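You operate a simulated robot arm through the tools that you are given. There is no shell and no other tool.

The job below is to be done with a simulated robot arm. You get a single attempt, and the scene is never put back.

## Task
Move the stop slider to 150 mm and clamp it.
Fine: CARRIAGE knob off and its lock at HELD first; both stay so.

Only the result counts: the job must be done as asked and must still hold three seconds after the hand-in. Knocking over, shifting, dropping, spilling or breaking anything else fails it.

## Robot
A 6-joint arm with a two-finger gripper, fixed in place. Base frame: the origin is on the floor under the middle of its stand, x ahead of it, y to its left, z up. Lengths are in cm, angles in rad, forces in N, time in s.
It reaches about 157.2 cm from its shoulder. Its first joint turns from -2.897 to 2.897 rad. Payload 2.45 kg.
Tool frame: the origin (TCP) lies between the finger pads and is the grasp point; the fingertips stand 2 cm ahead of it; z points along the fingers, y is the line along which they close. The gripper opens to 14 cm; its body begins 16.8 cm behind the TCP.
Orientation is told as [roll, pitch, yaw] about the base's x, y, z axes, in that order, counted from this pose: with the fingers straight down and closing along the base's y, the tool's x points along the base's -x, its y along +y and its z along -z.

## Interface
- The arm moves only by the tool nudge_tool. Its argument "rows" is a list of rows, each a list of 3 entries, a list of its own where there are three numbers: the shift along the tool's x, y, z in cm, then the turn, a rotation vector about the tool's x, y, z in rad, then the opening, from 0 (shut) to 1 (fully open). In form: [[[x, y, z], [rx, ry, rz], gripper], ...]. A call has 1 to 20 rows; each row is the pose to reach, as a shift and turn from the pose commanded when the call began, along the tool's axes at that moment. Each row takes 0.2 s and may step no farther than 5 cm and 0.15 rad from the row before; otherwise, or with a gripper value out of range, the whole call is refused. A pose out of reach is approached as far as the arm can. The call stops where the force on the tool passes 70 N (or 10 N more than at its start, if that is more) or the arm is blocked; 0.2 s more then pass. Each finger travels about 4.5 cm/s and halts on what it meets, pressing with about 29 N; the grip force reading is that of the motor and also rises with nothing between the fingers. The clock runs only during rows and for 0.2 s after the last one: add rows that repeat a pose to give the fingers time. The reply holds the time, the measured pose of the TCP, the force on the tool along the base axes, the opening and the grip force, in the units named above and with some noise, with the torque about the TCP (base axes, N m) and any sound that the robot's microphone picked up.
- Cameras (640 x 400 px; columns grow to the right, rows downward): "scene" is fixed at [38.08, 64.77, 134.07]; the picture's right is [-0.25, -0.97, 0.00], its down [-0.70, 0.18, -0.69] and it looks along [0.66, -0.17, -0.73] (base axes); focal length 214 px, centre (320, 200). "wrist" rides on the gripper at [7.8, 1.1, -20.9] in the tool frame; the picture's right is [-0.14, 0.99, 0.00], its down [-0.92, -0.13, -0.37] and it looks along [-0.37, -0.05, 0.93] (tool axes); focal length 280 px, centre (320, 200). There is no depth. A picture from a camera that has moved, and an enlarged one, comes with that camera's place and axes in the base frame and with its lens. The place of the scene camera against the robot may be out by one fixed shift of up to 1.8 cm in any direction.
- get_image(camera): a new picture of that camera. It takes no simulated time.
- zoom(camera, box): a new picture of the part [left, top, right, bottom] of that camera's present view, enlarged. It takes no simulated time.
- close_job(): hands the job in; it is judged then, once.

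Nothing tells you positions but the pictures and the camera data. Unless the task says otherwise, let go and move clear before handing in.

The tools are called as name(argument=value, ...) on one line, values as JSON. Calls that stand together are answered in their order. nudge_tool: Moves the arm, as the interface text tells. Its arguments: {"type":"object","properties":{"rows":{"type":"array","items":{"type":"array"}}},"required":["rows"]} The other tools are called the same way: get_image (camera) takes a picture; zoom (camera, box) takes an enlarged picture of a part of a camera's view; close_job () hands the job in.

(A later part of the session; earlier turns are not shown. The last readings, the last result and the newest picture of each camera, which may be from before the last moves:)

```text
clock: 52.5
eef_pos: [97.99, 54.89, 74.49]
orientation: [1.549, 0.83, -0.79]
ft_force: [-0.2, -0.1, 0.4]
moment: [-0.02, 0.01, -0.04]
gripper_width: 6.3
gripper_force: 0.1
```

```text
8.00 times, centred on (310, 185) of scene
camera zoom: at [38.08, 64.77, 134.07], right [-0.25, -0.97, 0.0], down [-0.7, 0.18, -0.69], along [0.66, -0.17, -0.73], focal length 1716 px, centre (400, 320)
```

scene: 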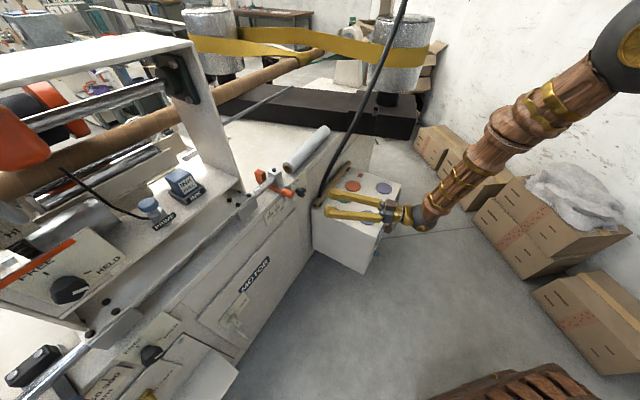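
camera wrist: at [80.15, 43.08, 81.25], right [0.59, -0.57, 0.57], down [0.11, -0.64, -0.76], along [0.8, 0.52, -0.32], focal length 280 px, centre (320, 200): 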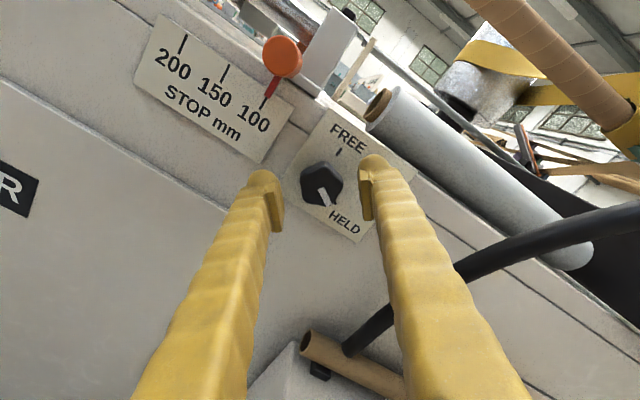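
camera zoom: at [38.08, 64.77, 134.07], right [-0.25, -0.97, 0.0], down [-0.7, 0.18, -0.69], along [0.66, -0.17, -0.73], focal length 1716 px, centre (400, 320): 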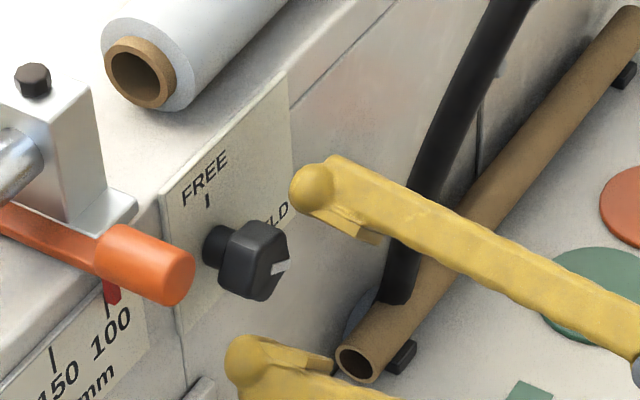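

The finger pads end about 1 cm behind the tips and the knob's front is near n=110.5, so I need the tips almost at the plate. I advance slowly in small steps, watching for contact.

nudge_tool(rows=[[[0, 0, 0.5], [0, 0, 0], 0.45], [[0, 0, 1.0], [0, 0, 0], 0.45], [[0, 0, 1.4], [0, 0, 0], 0.45]])

zoom(camera="wrist", box=[224, 110, 416, 230])

zoom(camera="scene", box=[270, 160, 350, 210])

```text
clock: 53.3
eef_pos: [98.98, 55.92, 74.47]
orientation: [1.547, 0.83, -0.791]
ft_force: [-0.4, 0.4, -0.1]
moment: [0.01, -0.02, 0.02]
gripper_width: 6.31
gripper_force: 0.0
```

```text
3.33 times, centred on (320, 170) of wrist
camera zoom: at [81.13, 44.09, 81.23], right [0.6, -0.57, 0.57], down [0.11, -0.64, -0.76], along [0.8, 0.52, -0.32], focal length 935 px, centre (320, 300)
```

zoom: 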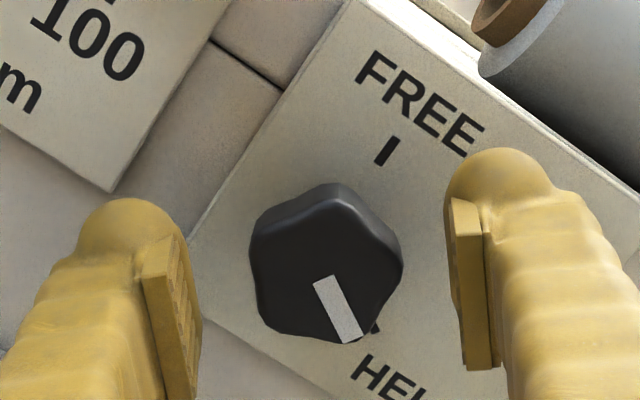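

```text
8.00 times, centred on (310, 185) of scene
camera zoom: at [38.08, 64.77, 134.07], right [-0.25, -0.97, 0.0], down [-0.7, 0.18, -0.69], along [0.66, -0.17, -0.73], focal length 1716 px, centre (400, 320)
```

zoom: 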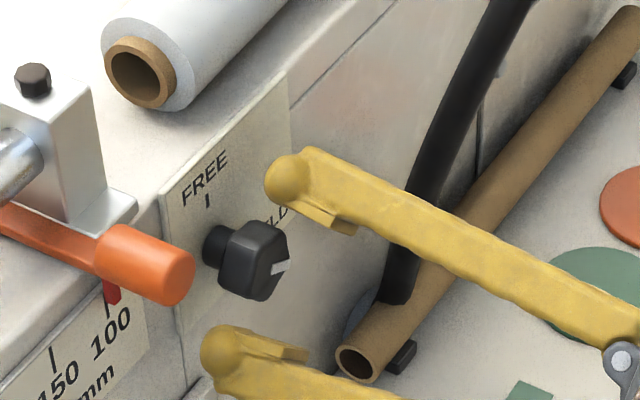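

nudge_tool(rows=[[[0, 0, 0.2], [0, 0, 0], 0.45], [[0, 0, 0.4], [0, 0, 0], 0.45], [[0, 0, 0.5], [0, 0, 0], 0.45]])

```text
clock: 54.1
eef_pos: [99.39, 56.13, 74.44]
orientation: [1.547, 0.831, -0.792]
ft_force: [-0.1, -0.6, -0.3]
moment: [0.02, 0.04, -0.02]
gripper_width: 6.32
gripper_force: 0.1
```

nudge_tool(rows=[[[0, 0, 0.2], [0, 0, 0], 0.45], [[0, 0, 0.4], [0, 0, 0], 0.45]])

zoom(camera="wrist", box=[224, 110, 416, 230])

```text
clock: 54.7
eef_pos: [99.71, 56.56, 74.63]
orientation: [1.548, 0.831, -0.791]
ft_force: [0.0, 0.1, -0.6]
moment: [0.01, -0.01, 0.0]
gripper_width: 6.29
gripper_force: 0.1
```

```text
3.33 times, centred on (320, 170) of wrist
camera zoom: at [81.8, 44.73, 81.25], right [0.6, -0.57, 0.57], down [0.11, -0.64, -0.76], along [0.8, 0.52, -0.32], focal length 935 px, centre (320, 300)
```

zoom: 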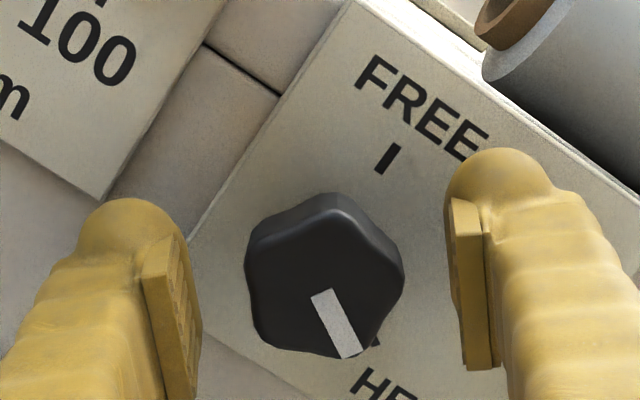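

Still no contact with the plate, and the pads now overlap the knob sides well. Closing gently.

nudge_tool(rows=[[[0, 0, 0], [0, 0, 0], 0.32], [[0, 0, 0], [0, 0, 0], 0.26], [[0, 0, 0], [0, 0, 0], 0.2], [[0, 0, 0], [0, 0, 0], 0.15]])

zoom(camera="wrist", box=[224, 110, 416, 230])

```text
clock: 55.7
eef_pos: [99.66, 56.51, 74.49]
orientation: [1.549, 0.83, -0.791]
ft_force: [4.6, -2.2, 2.3]
moment: [0.05, 0.01, -0.06]
gripper_width: 3.33
gripper_force: 37.0
```

```text
3.33 times, centred on (320, 170) of wrist
camera zoom: at [81.81, 44.7, 81.27], right [0.59, -0.57, 0.57], down [0.11, -0.64, -0.76], along [0.8, 0.51, -0.32], focal length 935 px, centre (320, 300)
```

zoom: 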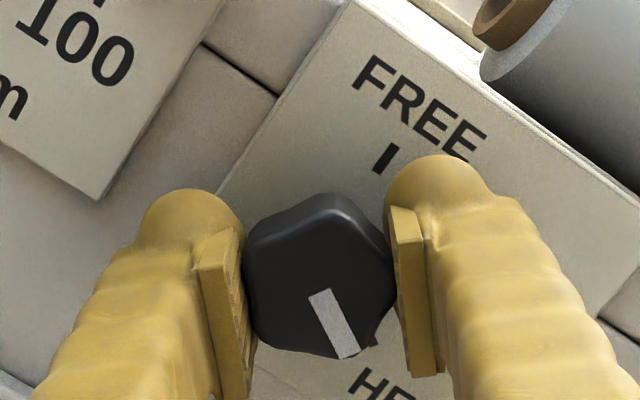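

Properly gripped on its sides (3.3 cm). Now I turn counter-clockwise toward FREE, first a part.

nudge_tool(rows=[[[0, 0, 0], [0, 0, -0.12], 0.0], [[0, 0, 0], [0, 0, -0.24], 0.0], [[0, 0, 0], [0, 0, -0.36], 0.0], [[0, 0, 0], [0, 0, -0.48], 0.0]])

zoom(camera="wrist", box=[224, 110, 416, 230])

```text
clock: 56.7
eef_pos: [99.55, 56.53, 74.63]
orientation: [1.556, 0.347, -0.781]
ft_force: [29.5, 8.3, 5.5]
moment: [0.05, -0.05, -0.28]
gripper_width: 3.35
gripper_force: 45.3
```

```text
3.33 times, centred on (320, 170) of wrist
camera zoom: at [79.97, 46.42, 78.43], right [0.34, -0.32, 0.88], down [0.32, -0.84, -0.43], along [0.88, 0.43, -0.19], focal length 935 px, centre (320, 300)
```

zoom: 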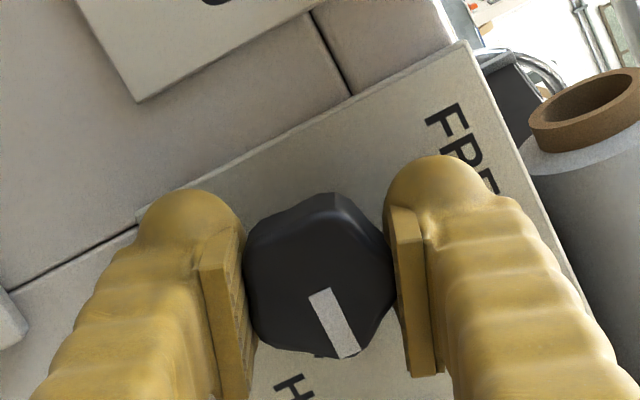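

The knob turns with the gripper. Some side force builds up, so I ease the centre slightly to the right while continuing.

nudge_tool(rows=[[[-0.1, 0.03, 0.05], [0, 0, -0.12], 0.0], [[-0.15, 0.05, 0.1], [0, 0, -0.24], 0.0], [[-0.15, 0.05, 0.1], [0, 0, -0.36], 0.0], [[-0.15, 0.05, 0.1], [0, 0, -0.48], 0.0], [[-0.15, 0.05, 0.1], [0, 0, -0.6], 0.0]])

get_image(camera="wrist")

```text
clock: 57.9
eef_pos: [99.81, 56.6, 74.46]
orientation: [1.555, -0.251, -0.768]
ft_force: [-36.4, -12.7, 25.3]
moment: [0.3, -0.29, 0.34]
gripper_width: 3.33
gripper_force: 44.4
```

```text
taken
camera wrist: at [79.4, 46.98, 73.85], right [-0.07, 0.09, 0.99], down [0.4, -0.91, 0.11], along [0.91, 0.41, 0.03], focal length 280 px, centre (320, 200)
```

wrist: 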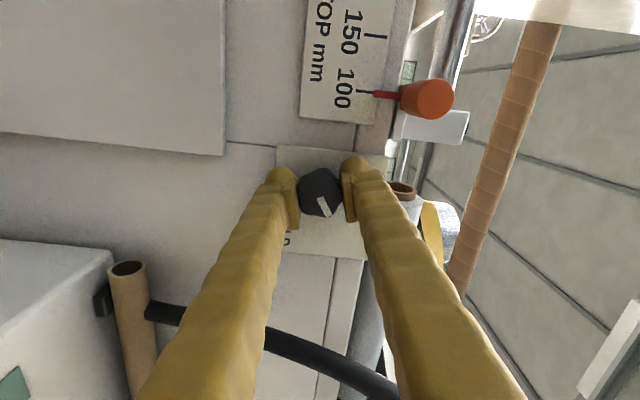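

nudge_tool(rows=[[[0.03, 0.1, -0.08], [0, 0, -0.12], 0.0], [[0.03, 0.1, -0.1], [0, 0, -0.24], 0.0], [[0.03, 0.1, -0.1], [0, 0, -0.36], 0.0], [[0.03, 0.1, -0.1], [0, 0, -0.48], 0.0]])

```text
clock: 58.9
eef_pos: [99.66, 56.44, 74.48]
orientation: [1.55, -0.73, -0.76]
ft_force: [20.1, 28.0, -0.1]
moment: [0.04, 0.03, 0.04]
gripper_width: 3.34
gripper_force: 45.2
```

nudge_tool(rows=[[[0, 0, 0.04], [0, 0, -0.135], 0.0], [[0, 0, 0.05], [0, 0, -0.27], 0.0], [[0, 0, 0.05], [0, 0, -0.405], 0.0], [[0, 0, 0.05], [0, 0, -0.535], 0.0], [[0, 0, 0.05], [0, 0, -0.535], 0.0]])

get_image(camera="wrist")

zoom(camera="wrist", box=[224, 110, 416, 230])

zoom(camera="scene", box=[270, 160, 350, 210])

```text
clock: 60.1
eef_pos: [99.68, 56.43, 74.49]
orientation: [1.517, -1.264, -0.722]
ft_force: [-18.0, 0.3, 4.3]
moment: [0.27, 0.11, 0.12]
gripper_width: 3.32
gripper_force: 45.3
```

```text
taken
camera wrist: at [82.42, 43.72, 67.66], right [-0.64, 0.64, 0.43], down [0.04, -0.53, 0.85], along [0.77, 0.56, 0.32], focal length 280 px, centre (320, 200)
```

wrist: 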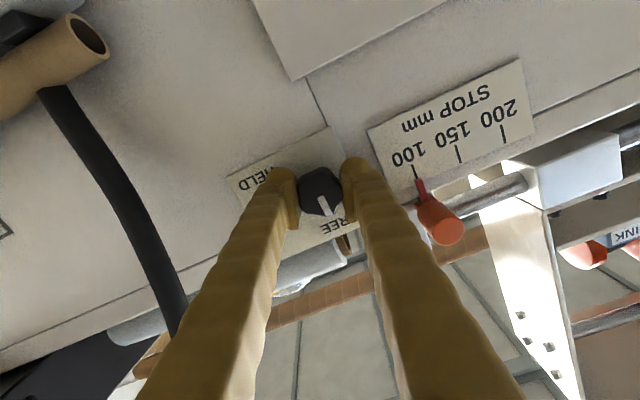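

```text
3.33 times, centred on (320, 170) of wrist
camera zoom: at [82.42, 43.72, 67.66], right [-0.64, 0.64, 0.43], down [0.04, -0.53, 0.85], along [0.77, 0.56, 0.32], focal length 935 px, centre (320, 300)
```

zoom: 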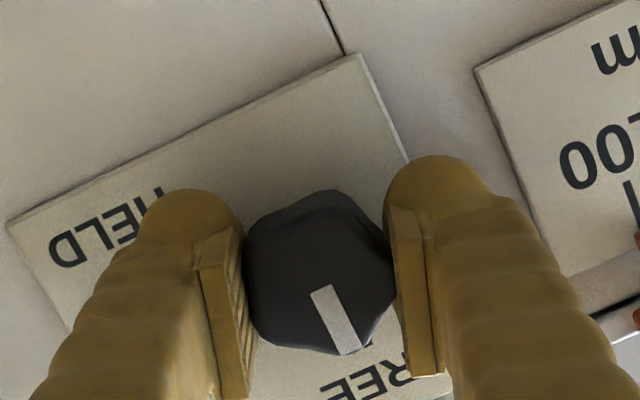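

```text
8.00 times, centred on (310, 185) of scene
camera zoom: at [38.08, 64.77, 134.07], right [-0.25, -0.97, 0.0], down [-0.7, 0.18, -0.69], along [0.66, -0.17, -0.73], focal length 1716 px, centre (400, 320)
```

zoom: 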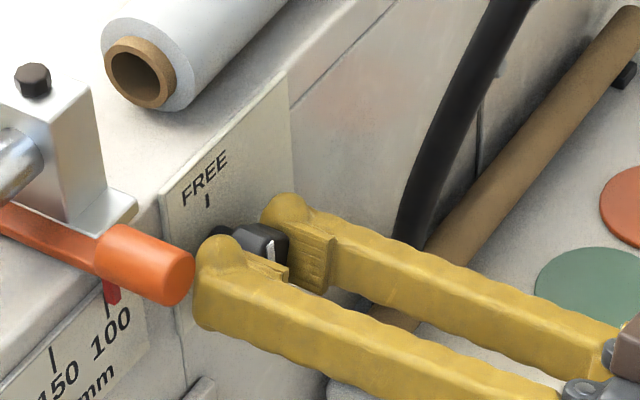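

The mark now points to FREE. I release the knob and back off to verify.

nudge_tool(rows=[[[0, 0, 0], [0, 0, 0], 0.3], [[0, 0, 0], [0, 0, 0], 0.42], [[0, 0, 0], [0, 0, 0], 0.42], [[0, 0, -2], [0, 0, 0], 0.42], [[0, 0, -4.5], [0, 0, 0], 0.42], [[0, 0, -7], [0, 0, 0], 0.42], [[0, 0, -10], [0, 0, 0], 0.42]])

get_image(camera="wrist")

zoom(camera="scene", box=[270, 160, 350, 210])

```text
clock: 61.7
eef_pos: [92.55, 49.22, 74.68]
orientation: [1.519, -1.263, -0.726]
ft_force: [0.4, 0.4, -0.7]
moment: [0.0, 0.0, -0.05]
gripper_width: 5.91
gripper_force: 0.0
```

```text
taken
camera wrist: at [75.27, 36.49, 67.84], right [-0.64, 0.64, 0.43], down [0.04, -0.53, 0.84], along [0.77, 0.56, 0.32], focal length 280 px, centre (320, 200)
```

wrist: 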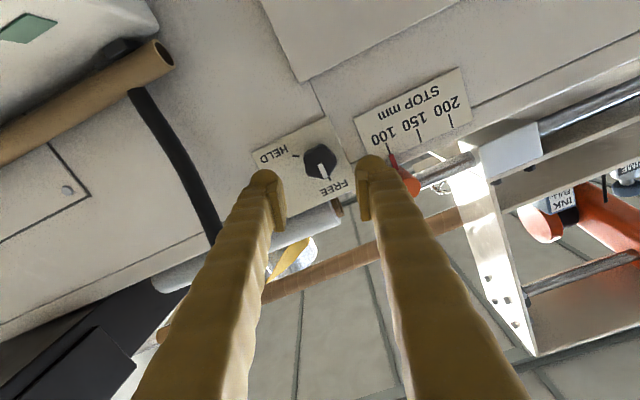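

```text
8.00 times, centred on (310, 185) of scene
camera zoom: at [38.08, 64.77, 134.07], right [-0.25, -0.97, 0.0], down [-0.7, 0.18, -0.69], along [0.66, -0.17, -0.73], focal length 1716 px, centre (400, 320)
```

zoom: 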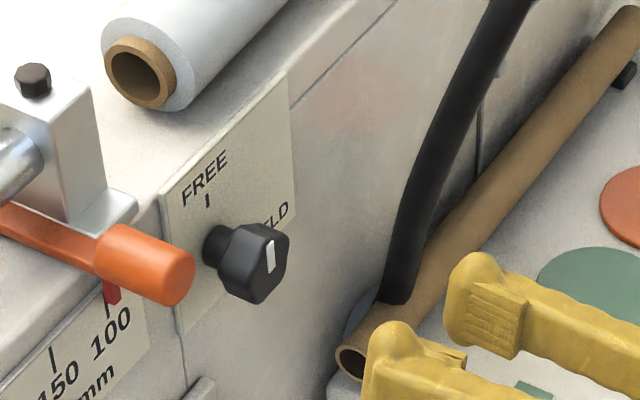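

zoom(camera="wrist", box=[240, 110, 400, 210])

```text
4.00 times, centred on (320, 160) of wrist
camera zoom: at [75.27, 36.49, 67.84], right [-0.64, 0.64, 0.43], down [0.04, -0.53, 0.84], along [0.77, 0.56, 0.32], focal length 1122 px, centre (320, 360)
```

zoom: 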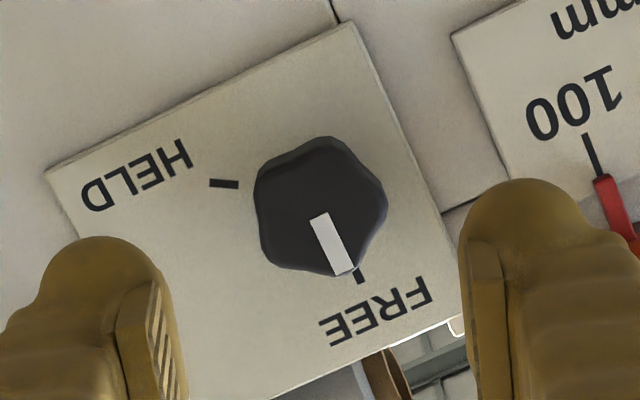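

The STOP clamp is at FREE. Now I go up and left to the orange handle (n≈109, u≈-21.3, z≈81.4), staying at stand-off first.

nudge_tool(rows=[[[-1.3, 3.3, 0], [0, 0, 0], 0.45], [[-2.5, 6.6, 0], [0, 0, 0], 0.45], [[-3.8, 9.96, 0.4], [0, 0, 0], 0.45]])

get_image(camera="wrist")

zoom(camera="wrist", box=[240, 100, 432, 220])

```text
clock: 62.5
eef_pos: [86.92, 55.67, 81.34]
orientation: [1.52, -1.262, -0.727]
ft_force: [0.5, -0.8, -0.2]
moment: [0.02, -0.01, 0.01]
gripper_width: 6.29
gripper_force: 0.0
```

```text
taken
camera wrist: at [69.72, 42.84, 74.51], right [-0.64, 0.64, 0.43], down [0.04, -0.53, 0.84], along [0.77, 0.56, 0.32], focal length 280 px, centre (320, 200)
```

wrist: 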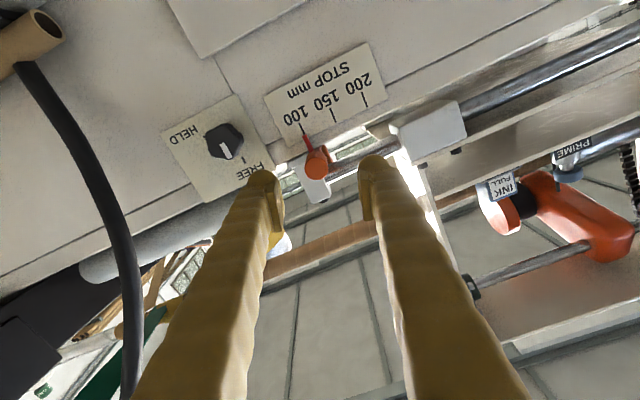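

```text
3.33 times, centred on (336, 160) of wrist
camera zoom: at [69.72, 42.84, 74.51], right [-0.64, 0.64, 0.43], down [0.04, -0.53, 0.84], along [0.77, 0.56, 0.32], focal length 935 px, centre (267, 333)
```

zoom: 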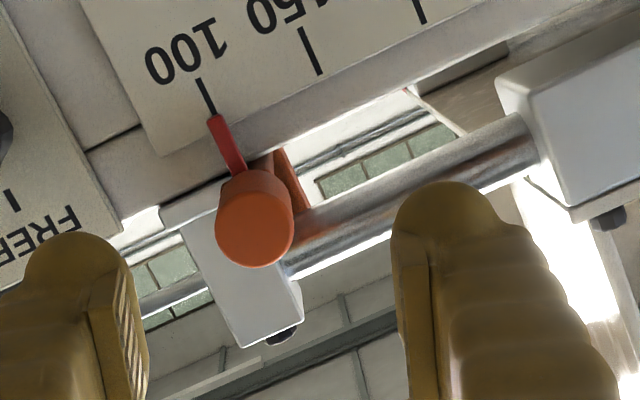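

The handle centre is at about u=-21.4, z=81.2 and the view confirms free space around it. I advance so the pads overlap the handle by about 1.7 cm.

nudge_tool(rows=[[[-0.17, -0.53, 2], [0, 0, 0], 0.45], [[-0.17, -0.53, 4.5], [0, 0, 0], 0.45], [[-0.17, -0.53, 6.5], [0, 0, 0], 0.45], [[-0.17, -0.53, 7.6], [0, 0, 0], 0.45], [[-0.17, -0.53, 8.6], [0, 0, 0], 0.45]])

get_image(camera="wrist")

zoom(camera="wrist", box=[240, 100, 432, 220])

zoom(camera="scene", box=[250, 150, 346, 210])

```text
clock: 63.7
eef_pos: [93.43, 61.41, 81.21]
orientation: [1.52, -1.263, -0.725]
ft_force: [0.2, 0.0, -0.5]
moment: [0.04, 0.01, 0.02]
gripper_width: 6.29
gripper_force: 0.0
```

```text
taken
camera wrist: at [76.24, 48.71, 74.35], right [-0.64, 0.64, 0.43], down [0.04, -0.53, 0.84], along [0.77, 0.56, 0.32], focal length 280 px, centre (320, 200)
```

wrist: 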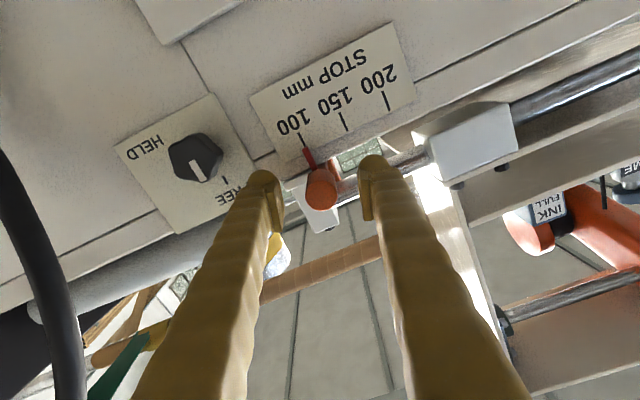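

```text
3.33 times, centred on (336, 160) of wrist
camera zoom: at [76.24, 48.71, 74.35], right [-0.64, 0.64, 0.43], down [0.04, -0.53, 0.84], along [0.77, 0.56, 0.32], focal length 935 px, centre (267, 333)
```

zoom: 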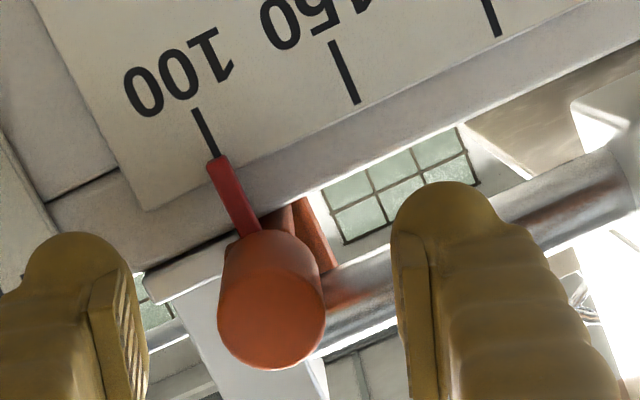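

```text
6.67 times, centred on (298, 180) of scene
camera zoom: at [38.08, 64.77, 134.07], right [-0.25, -0.97, 0.0], down [-0.7, 0.18, -0.69], along [0.66, -0.17, -0.73], focal length 1430 px, centre (467, 333)
```

zoom: 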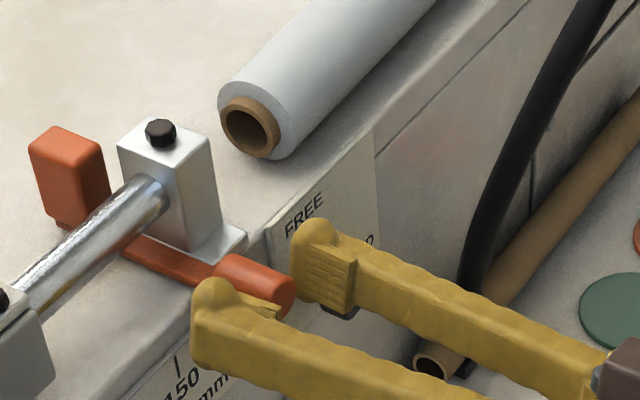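

Well centred; a small shift down and then I close on the handle.

nudge_tool(rows=[[[0.35, 0, 0], [0, 0, 0], 0.4], [[0.35, 0, 0], [0, 0, 0], 0.3], [[0.35, 0, 0], [0, 0, 0], 0.22], [[0.35, 0, 0], [0, 0, 0], 0.14], [[0.35, 0, 0], [0, 0, 0], 0.1]])

get_image(camera="wrist")

zoom(camera="wrist", box=[240, 80, 432, 200])

```text
clock: 64.9
eef_pos: [93.28, 61.51, 81.04]
orientation: [1.522, -1.265, -0.725]
ft_force: [-12.6, 9.8, 4.9]
moment: [0.05, -0.08, 0.16]
gripper_width: 2.42
gripper_force: 26.3
```

```text
taken
camera wrist: at [76.09, 48.76, 74.07], right [-0.64, 0.63, 0.43], down [0.04, -0.53, 0.84], along [0.77, 0.56, 0.32], focal length 280 px, centre (320, 200)
```

wrist: 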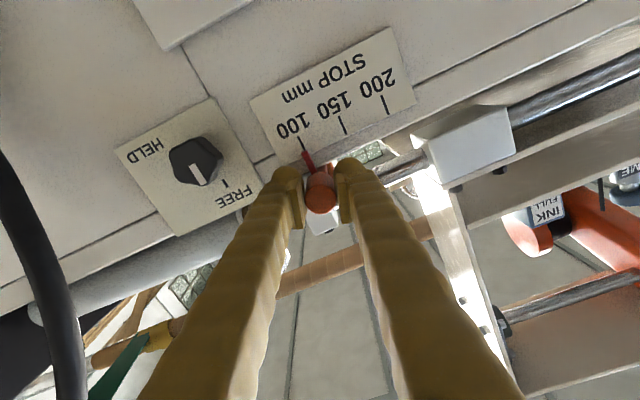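

```text
3.33 times, centred on (336, 140) of wrist
camera zoom: at [76.09, 48.76, 74.07], right [-0.64, 0.63, 0.43], down [0.04, -0.53, 0.84], along [0.77, 0.56, 0.32], focal length 935 px, centre (267, 400)
```

zoom: 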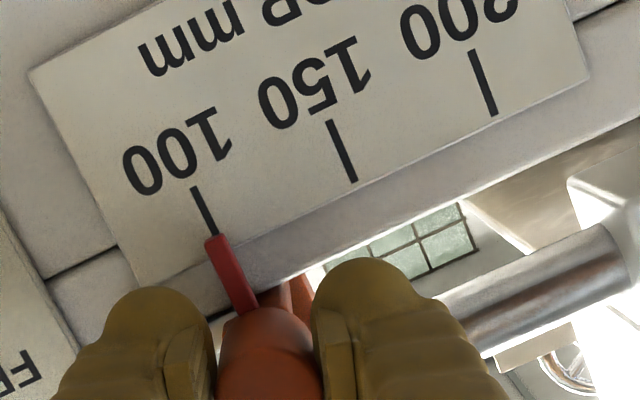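

The handle is gripped. On the scale, 50 units correspond to only about 3.9 cm, so I'll use the pointer against the tick. First 1 cm to the left to check it slides.

nudge_tool(rows=[[[0.075, 0.24, 0.005], [0, 0, 0], 0.05], [[0.15, 0.48, 0.01], [0, 0, 0], 0.05], [[0.225, 0.72, 0.016], [0, 0, 0], 0.05], [[0.3, 0.956, 0.022], [0, 0, 0], 0.05]])

zoom(camera="wrist", box=[240, 80, 432, 200])

```text
clock: 65.9
eef_pos: [92.68, 62.17, 80.96]
orientation: [1.523, -1.263, -0.729]
ft_force: [14.0, 11.7, 4.8]
moment: [0.03, 0.07, 0.0]
gripper_width: 2.39
gripper_force: 45.2
```

```text
3.33 times, centred on (336, 140) of wrist
camera zoom: at [75.48, 49.37, 74.07], right [-0.64, 0.64, 0.43], down [0.04, -0.53, 0.84], along [0.77, 0.56, 0.32], focal length 935 px, centre (267, 400)
```

zoom: 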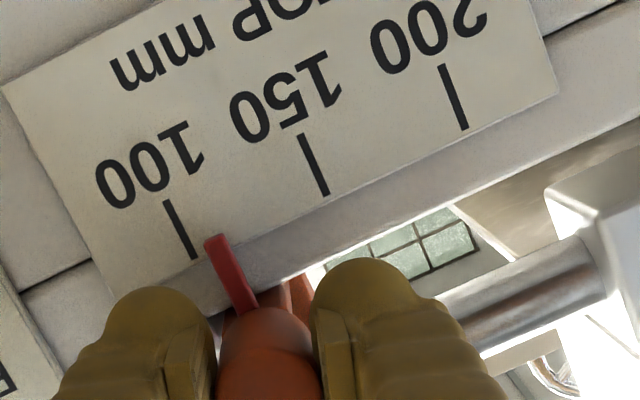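

It slides smoothly. I continue about 2.5 cm further.

nudge_tool(rows=[[[0.12, 0.38, 0.01], [0, 0, 0], 0.05], [[0.24, 0.76, 0.018], [0, 0, 0], 0.05], [[0.36, 1.15, 0.026], [0, 0, 0], 0.05], [[0.48, 1.53, 0.035], [0, 0, 0], 0.05], [[0.6, 1.91, 0.044], [0, 0, 0], 0.05], [[0.72, 2.29, 0.053], [0, 0, 0], 0.05]])

zoom(camera="wrist", box=[240, 80, 432, 200])

```text
clock: 67.3
eef_pos: [91.42, 63.33, 80.86]
orientation: [1.515, -1.264, -0.711]
ft_force: [-11.8, -12.9, 11.5]
moment: [0.16, -0.06, -0.04]
gripper_width: 2.37
gripper_force: 45.0
out of reach, approached as far as the arm can: row 6
```

```text
3.33 times, centred on (336, 140) of wrist
camera zoom: at [74.36, 50.43, 74.11], right [-0.65, 0.63, 0.43], down [0.04, -0.53, 0.84], along [0.76, 0.57, 0.32], focal length 935 px, centre (267, 400)
```

zoom: 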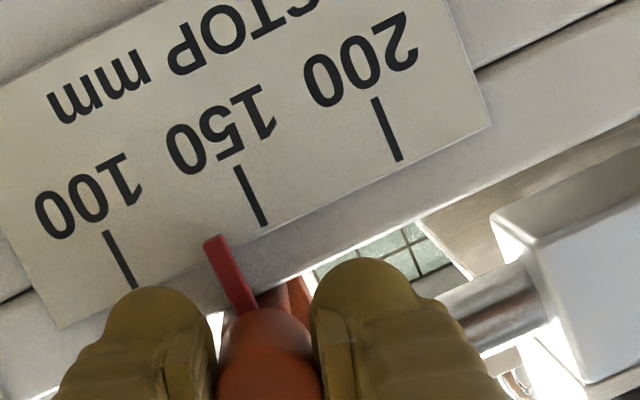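

The arm met its wrist limit with about 1.4 cm to go (pointer near 132). I open the fingers around the handle, turn the heading slightly to the left to regain reach, and then push with the finger pad.

nudge_tool(rows=[[[0, 0, 0], [0, 0, 0], 0.2], [[0, 0, 0], [0, 0, 0], 0.35], [[0, 0, 0], [0, 0, 0], 0.4], [[0, 0, 0], [0, 0, 0], 0.4], [[0, 0, 0], [-0.057, 0.018, 0], 0.4], [[0, 0, 0], [-0.114, 0.036, 0], 0.4], [[0, 0, 0], [-0.171, 0.054, 0], 0.4]])

get_image(camera="wrist")

zoom(camera="wrist", box=[240, 80, 432, 200])

```text
clock: 68.9
eef_pos: [91.43, 63.27, 80.87]
orientation: [1.52, -1.259, -0.548]
ft_force: [0.5, -1.5, -0.3]
moment: [0.03, 0.0, 0.0]
gripper_width: 5.63
gripper_force: 0.1
```

```text
taken
camera wrist: at [76.74, 47.73, 74.05], right [-0.74, 0.51, 0.43], down [0.13, -0.52, 0.84], along [0.66, 0.68, 0.32], focal length 280 px, centre (320, 200)
```

wrist: 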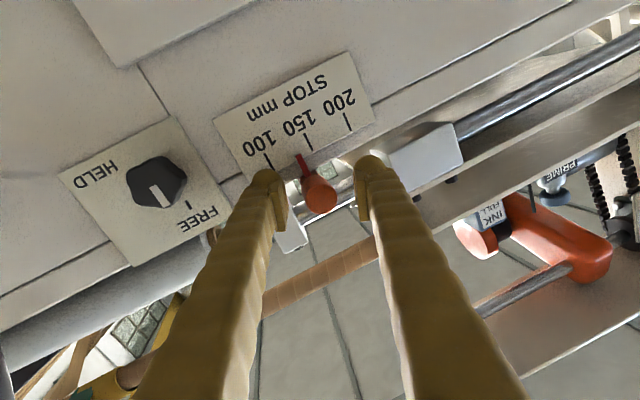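

```text
3.33 times, centred on (336, 140) of wrist
camera zoom: at [76.74, 47.73, 74.05], right [-0.74, 0.51, 0.43], down [0.13, -0.52, 0.84], along [0.66, 0.68, 0.32], focal length 935 px, centre (267, 400)
```

zoom: 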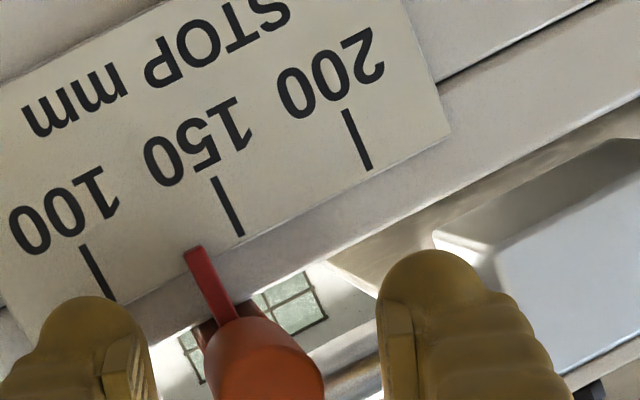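

Reach is regained (heading 0.97). I narrow the fingers to cage the handle and move left so the right pad pushes it.

nudge_tool(rows=[[[0, 0, 0], [0, 0, 0], 0.3], [[0, 0, 0], [0, 0, 0], 0.25], [[0.09, 0.28, 0.058], [0, 0, 0], 0.25], [[0.18, 0.56, 0.116], [0, 0, 0], 0.25], [[0.27, 0.84, 0.174], [0, 0, 0], 0.25], [[0.35, 1.12, 0.23], [0, 0, 0], 0.25]])

zoom(camera="wrist", box=[240, 80, 432, 200])

```text
clock: 70.3
eef_pos: [90.5, 64.19, 80.97]
orientation: [1.523, -1.259, -0.547]
ft_force: [0.3, -1.7, -0.2]
moment: [-0.03, 0.02, -0.02]
gripper_width: 3.6
gripper_force: 0.9
```

```text
3.33 times, centred on (336, 140) of wrist
camera zoom: at [75.86, 48.62, 74.02], right [-0.74, 0.51, 0.43], down [0.13, -0.52, 0.84], along [0.66, 0.68, 0.32], focal length 935 px, centre (267, 400)
```

zoom: 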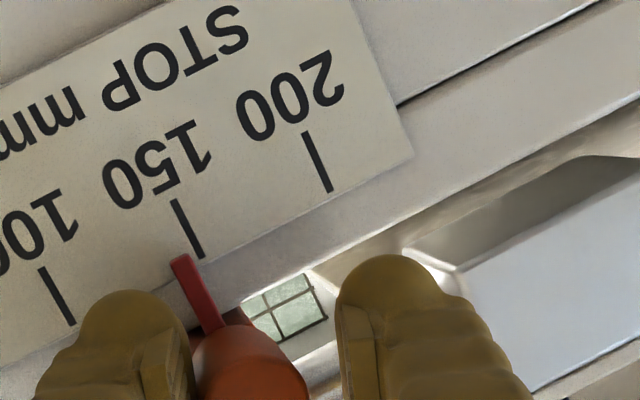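

The pointer reads about 144 now. I continue with small steps.

nudge_tool(rows=[[[0.044, 0.14, 0.029], [0, 0, 0], 0.25], [[0.088, 0.28, 0.058], [0, 0, 0], 0.25], [[0.117, 0.373, 0.077], [0, 0, 0], 0.25]])

zoom(camera="wrist", box=[250, 110, 346, 170])

```text
clock: 71.1
eef_pos: [90.31, 64.49, 80.89]
orientation: [1.522, -1.261, -0.547]
ft_force: [1.4, -1.0, -1.4]
moment: [-0.02, 0.08, 0.0]
gripper_width: 3.6
gripper_force: 1.2
```

```text
6.67 times, centred on (298, 140) of wrist
camera zoom: at [75.64, 48.97, 74.01], right [-0.74, 0.51, 0.43], down [0.13, -0.52, 0.84], along [0.66, 0.68, 0.32], focal length 1869 px, centre (467, 600)
```

zoom: 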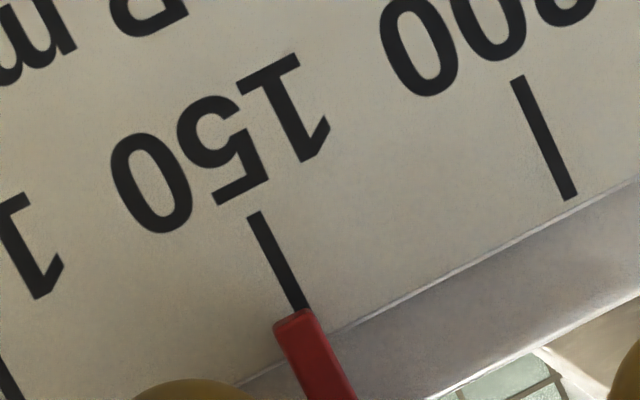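

The pointer reads about 148.3. One more small push of about 1.4 mm.

nudge_tool(rows=[[[0.02, 0.065, 0.013], [0, 0, 0], 0.25], [[0.041, 0.13, 0.027], [0, 0, 0], 0.25], [[0.041, 0.13, 0.027], [0, 0, 0], 0.25]])

zoom(camera="wrist", box=[250, 110, 346, 170])

```text
clock: 71.9
eef_pos: [90.23, 64.65, 80.9]
orientation: [1.522, -1.261, -0.546]
ft_force: [0.9, -0.4, -1.1]
moment: [-0.03, 0.03, -0.05]
gripper_width: 3.57
gripper_force: 0.5
```

```text
6.67 times, centred on (298, 140) of wrist
camera zoom: at [75.53, 49.1, 74.04], right [-0.74, 0.51, 0.43], down [0.13, -0.52, 0.84], along [0.66, 0.68, 0.32], focal length 1869 px, centre (467, 600)
```

zoom: 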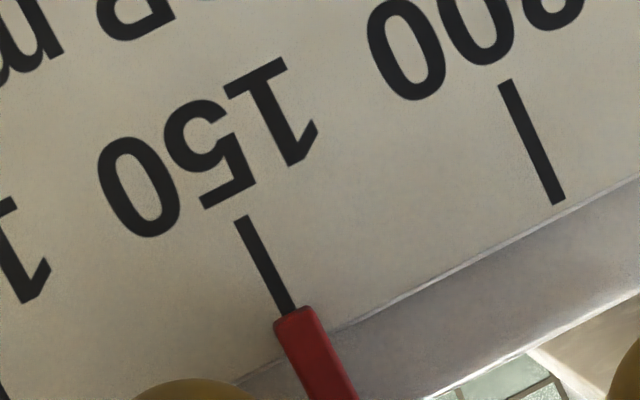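

The pointer is now on 150 (about 150.3 by my measurement). I open wide and withdraw straight back without touching the handle.

nudge_tool(rows=[[[0, 0, 0], [0, 0, 0], 0.35], [[0, 0, 0], [0, 0, 0], 0.48], [[0, 0, 0], [0, 0, 0], 0.5], [[0.15, 0.36, -1.96], [0, 0, 0], 0.5], [[0.35, 0.8, -4.4], [0, 0, 0], 0.5], [[0.6, 1.4, -7.5], [0, 0, 0], 0.5], [[0.77, 1.82, -9.8], [0, 0, 0], 0.5]])

get_image(camera="wrist")

zoom(camera="wrist", box=[240, 90, 400, 190])

zoom(camera="scene", box=[250, 160, 330, 210])

```text
clock: 73.5
eef_pos: [83.03, 57.81, 80.69]
orientation: [1.523, -1.261, -0.55]
ft_force: [0.3, 0.7, -0.2]
moment: [0.01, 0.01, -0.01]
gripper_width: 6.98
gripper_force: 0.2
```

```text
taken
camera wrist: at [68.33, 42.18, 73.87], right [-0.74, 0.51, 0.43], down [0.13, -0.52, 0.84], along [0.66, 0.68, 0.32], focal length 280 px, centre (320, 200)
```

wrist: 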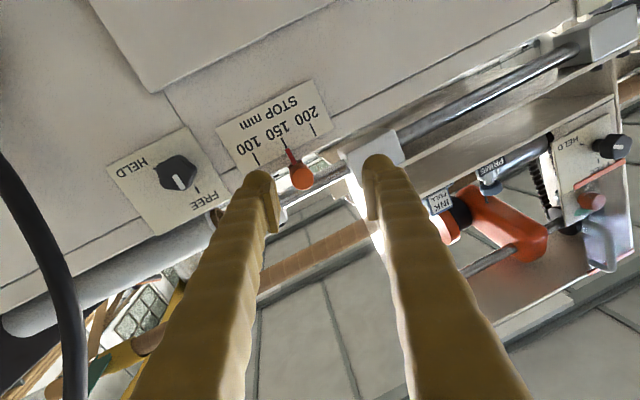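

```text
4.00 times, centred on (320, 140) of wrist
camera zoom: at [68.33, 42.18, 73.87], right [-0.74, 0.51, 0.43], down [0.13, -0.52, 0.84], along [0.66, 0.68, 0.32], focal length 1122 px, centre (320, 440)
```

zoom: 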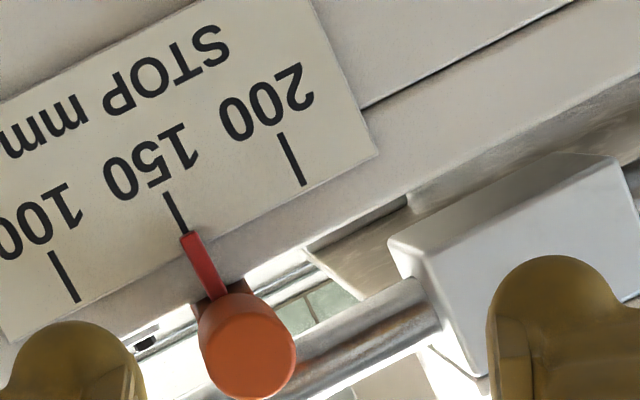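

```text
8.00 times, centred on (290, 185) of scene
camera zoom: at [38.08, 64.77, 134.07], right [-0.25, -0.97, 0.0], down [-0.7, 0.18, -0.69], along [0.66, -0.17, -0.73], focal length 1716 px, centre (560, 320)
```

zoom: 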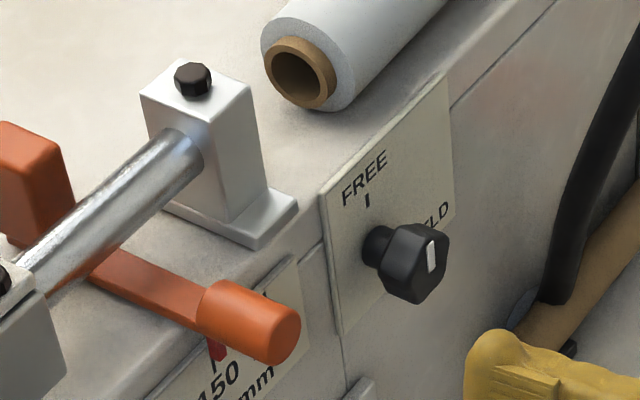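

The slider stays at 150. Now back to the clamp knob with the same grasp roll as when I released it, first to the stand-off pose.

nudge_tool(rows=[[[0.4, -3.5, -0.6], [0, 0, 0], 0.45], [[0.9, -7.0, -1.1], [0.04, -0.012, 0], 0.45], [[1.4, -10.5, -1.4], [0.1, -0.032, 0.001], 0.45], [[1.96, -13.9, -1.62], [0.17, -0.054, 0.002], 0.45]])

get_image(camera="wrist")

zoom(camera="wrist", box=[240, 100, 400, 220])

```text
clock: 74.5
eef_pos: [92.69, 49.02, 74.61]
orientation: [1.519, -1.262, -0.726]
ft_force: [-0.4, 0.5, 0.2]
moment: [0.01, 0.04, 0.03]
gripper_width: 6.28
gripper_force: 0.2
```

```text
taken
camera wrist: at [75.34, 36.32, 67.88], right [-0.64, 0.64, 0.43], down [0.04, -0.54, 0.84], along [0.77, 0.56, 0.32], focal length 280 px, centre (320, 200)
```

wrist: 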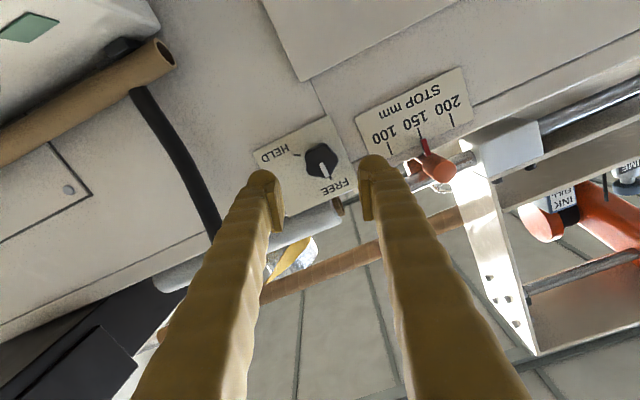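

```text
3.33 times, centred on (320, 160) of wrist
camera zoom: at [75.34, 36.32, 67.88], right [-0.64, 0.64, 0.43], down [0.04, -0.54, 0.84], along [0.77, 0.56, 0.32], focal length 935 px, centre (320, 333)
```

zoom: 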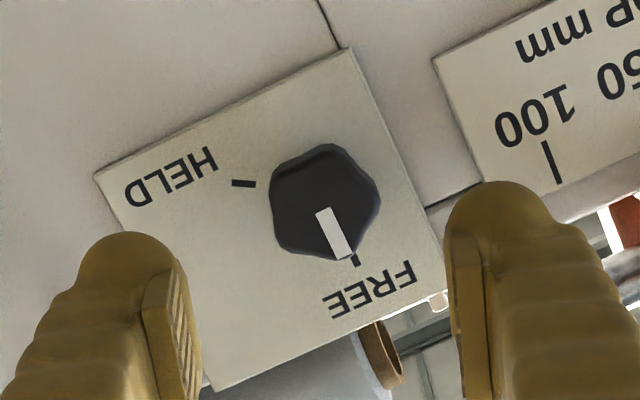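

Same stand-off pose as before. I advance 10.2 cm to the earlier grasp position.

nudge_tool(rows=[[[-0.03, 0.08, 3], [0, 0, 0], 0.45], [[-0.06, 0.16, 6], [0, 0, 0], 0.45], [[-0.09, 0.23, 8.2], [0, 0, 0], 0.45], [[-0.09, 0.23, 9.4], [0, 0, 0], 0.45], [[-0.09, 0.23, 10.1], [0, 0, 0], 0.45]])

zoom(camera="wrist", box=[224, 110, 416, 230])

```text
clock: 75.7
eef_pos: [99.54, 56.44, 74.89]
orientation: [1.518, -1.262, -0.726]
ft_force: [-0.2, 0.6, 0.4]
moment: [0.01, -0.02, -0.01]
gripper_width: 6.31
gripper_force: 0.0
```

```text
3.33 times, centred on (320, 170) of wrist
camera zoom: at [82.32, 43.76, 67.97], right [-0.64, 0.63, 0.43], down [0.04, -0.54, 0.84], along [0.77, 0.56, 0.32], focal length 935 px, centre (320, 300)
```

zoom: 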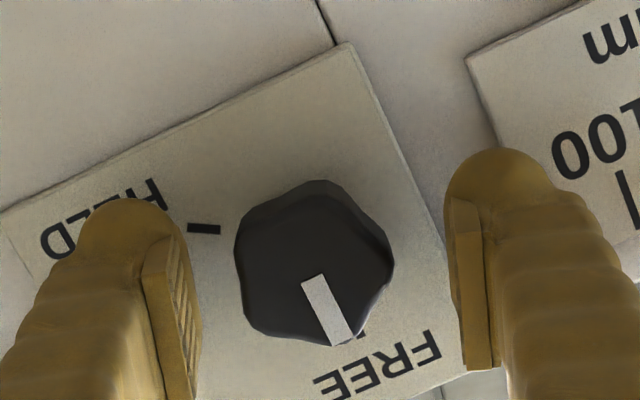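

The knob sits slightly off-centre between the pads; I correct by about 3 mm and close gently.

nudge_tool(rows=[[[0.15, -0.13, 0.05], [0, 0, 0], 0.45], [[0.28, -0.25, 0.1], [0, 0, 0], 0.4], [[0.28, -0.25, 0.1], [0, 0, 0], 0.33], [[0.28, -0.25, 0.1], [0, 0, 0], 0.27], [[0.28, -0.25, 0.1], [0, 0, 0], 0.22], [[0.28, -0.25, 0.1], [0, 0, 0], 0.15]])

zoom(camera="wrist", box=[224, 110, 416, 230])

```text
clock: 77.1
eef_pos: [99.72, 56.69, 74.45]
orientation: [1.522, -1.262, -0.725]
ft_force: [-6.7, 6.3, 3.4]
moment: [0.09, -0.04, 0.09]
gripper_width: 3.34
gripper_force: 35.2
```

```text
3.33 times, centred on (320, 170) of wrist
camera zoom: at [82.48, 43.78, 67.61], right [-0.64, 0.63, 0.43], down [0.04, -0.54, 0.84], along [0.77, 0.56, 0.32], focal length 935 px, centre (320, 300)
```

zoom: 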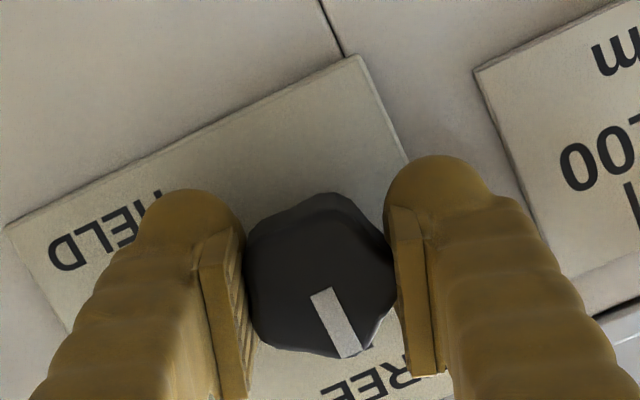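

Gripped as before. Now I turn clockwise toward HELD in parts.

nudge_tool(rows=[[[0, 0, 0], [0, 0, 0.12], 0.0], [[0, 0, 0], [0, 0, 0.24], 0.0], [[0, 0, 0], [0, 0, 0.36], 0.0], [[0, 0, 0], [0, 0, 0.48], 0.0]])

```text
clock: 78.1
eef_pos: [99.67, 56.49, 74.39]
orientation: [1.549, -0.781, -0.757]
ft_force: [13.3, 33.3, -0.4]
moment: [-0.03, -0.02, 0.07]
gripper_width: 3.3
gripper_force: 45.1
```

nudge_tool(rows=[[[0, 0, 0.04], [0, 0, 0.12], 0.0], [[0, 0, 0.04], [0, 0, 0.24], 0.0], [[0, 0, 0.04], [0, 0, 0.36], 0.0], [[0, 0, 0.04], [0, 0, 0.48], 0.0], [[0, 0, 0.04], [0, 0, 0.6], 0.0]])

zoom(camera="wrist", box=[224, 110, 416, 230])

```text
clock: 79.3
eef_pos: [99.68, 56.51, 74.58]
orientation: [1.556, -0.181, -0.771]
ft_force: [-20.3, 4.2, 19.0]
moment: [0.12, -0.19, 0.48]
gripper_width: 3.33
gripper_force: 45.0
```

```text
3.33 times, centred on (320, 170) of wrist
camera zoom: at [79.3, 46.95, 74.39], right [-0.02, 0.04, 1.0], down [0.41, -0.91, 0.04], along [0.91, 0.41, 0.0], focal length 935 px, centre (320, 300)
```

zoom: 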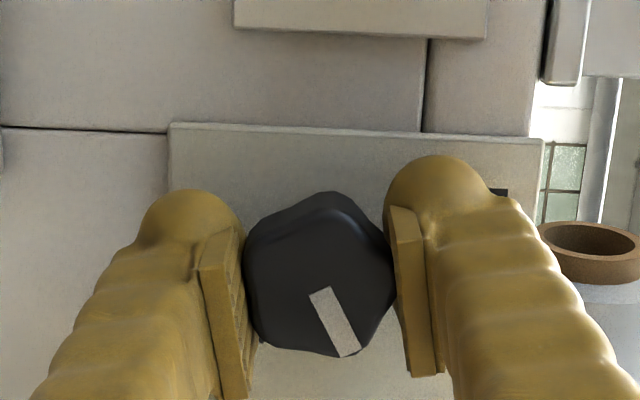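

nudge_tool(rows=[[[0.05, 0.05, -0.02], [0, 0, 0.12], 0.0], [[0.05, 0.05, -0.02], [0, 0, 0.24], 0.0], [[0.05, 0.05, -0.02], [0, 0, 0.36], 0.0], [[0.05, 0.05, -0.02], [0, 0, 0.48], 0.0]])

```text
clock: 80.3
eef_pos: [99.78, 56.46, 74.53]
orientation: [1.556, 0.3, -0.778]
ft_force: [6.8, 14.1, 10.6]
moment: [0.17, -0.15, 0.24]
gripper_width: 3.29
gripper_force: 44.9
```

nudge_tool(rows=[[[0, 0, 0], [0, 0, 0.12], 0.0], [[0, 0, 0], [0, 0, 0.24], 0.0], [[0, 0, 0], [0, 0, 0.36], 0.0], [[0, 0, 0], [0, 0, 0.48], 0.0], [[0, 0, 0], [0, 0, 0.54], 0.0], [[0, 0, 0], [0, 0, 0.54], 0.0]])

get_image(camera="wrist")

zoom(camera="wrist", box=[224, 110, 416, 230])

zoom(camera="scene", box=[250, 160, 346, 220])

```text
clock: 81.7
eef_pos: [99.6, 56.46, 74.46]
orientation: [1.547, 0.84, -0.791]
ft_force: [21.9, 11.7, 2.6]
moment: [-0.05, 0.0, -0.18]
gripper_width: 3.33
gripper_force: 45.3
```

```text
taken
camera wrist: at [81.83, 44.58, 81.31], right [0.6, -0.57, 0.56], down [0.11, -0.64, -0.76], along [0.79, 0.52, -0.32], focal length 280 px, centre (320, 200)
```

wrist: 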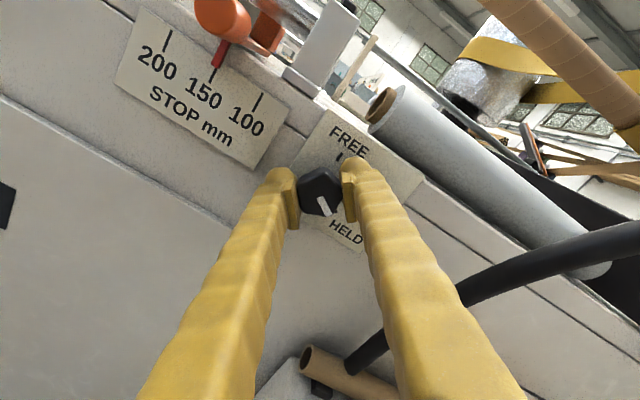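

```text
3.33 times, centred on (320, 170) of wrist
camera zoom: at [81.83, 44.58, 81.31], right [0.6, -0.57, 0.56], down [0.11, -0.64, -0.76], along [0.79, 0.52, -0.32], focal length 935 px, centre (320, 300)
```

zoom: 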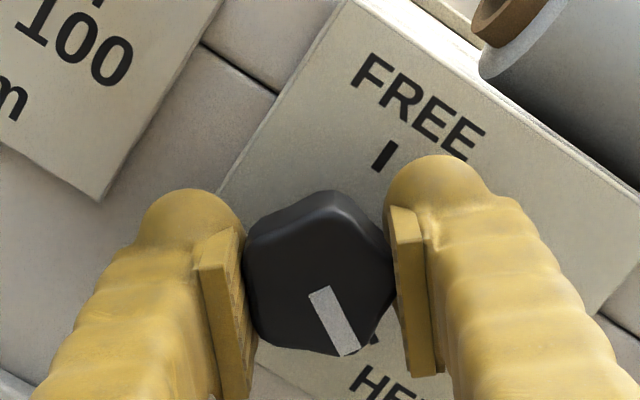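

```text
6.67 times, centred on (298, 190) of scene
camera zoom: at [38.08, 64.77, 134.07], right [-0.25, -0.97, 0.0], down [-0.7, 0.18, -0.69], along [0.66, -0.17, -0.73], focal length 1430 px, centre (467, 267)
```

zoom: 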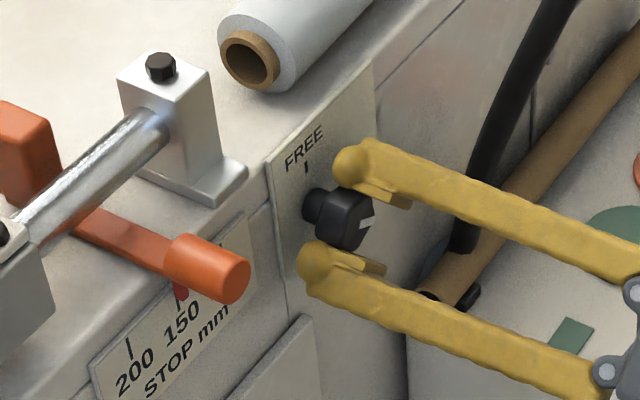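

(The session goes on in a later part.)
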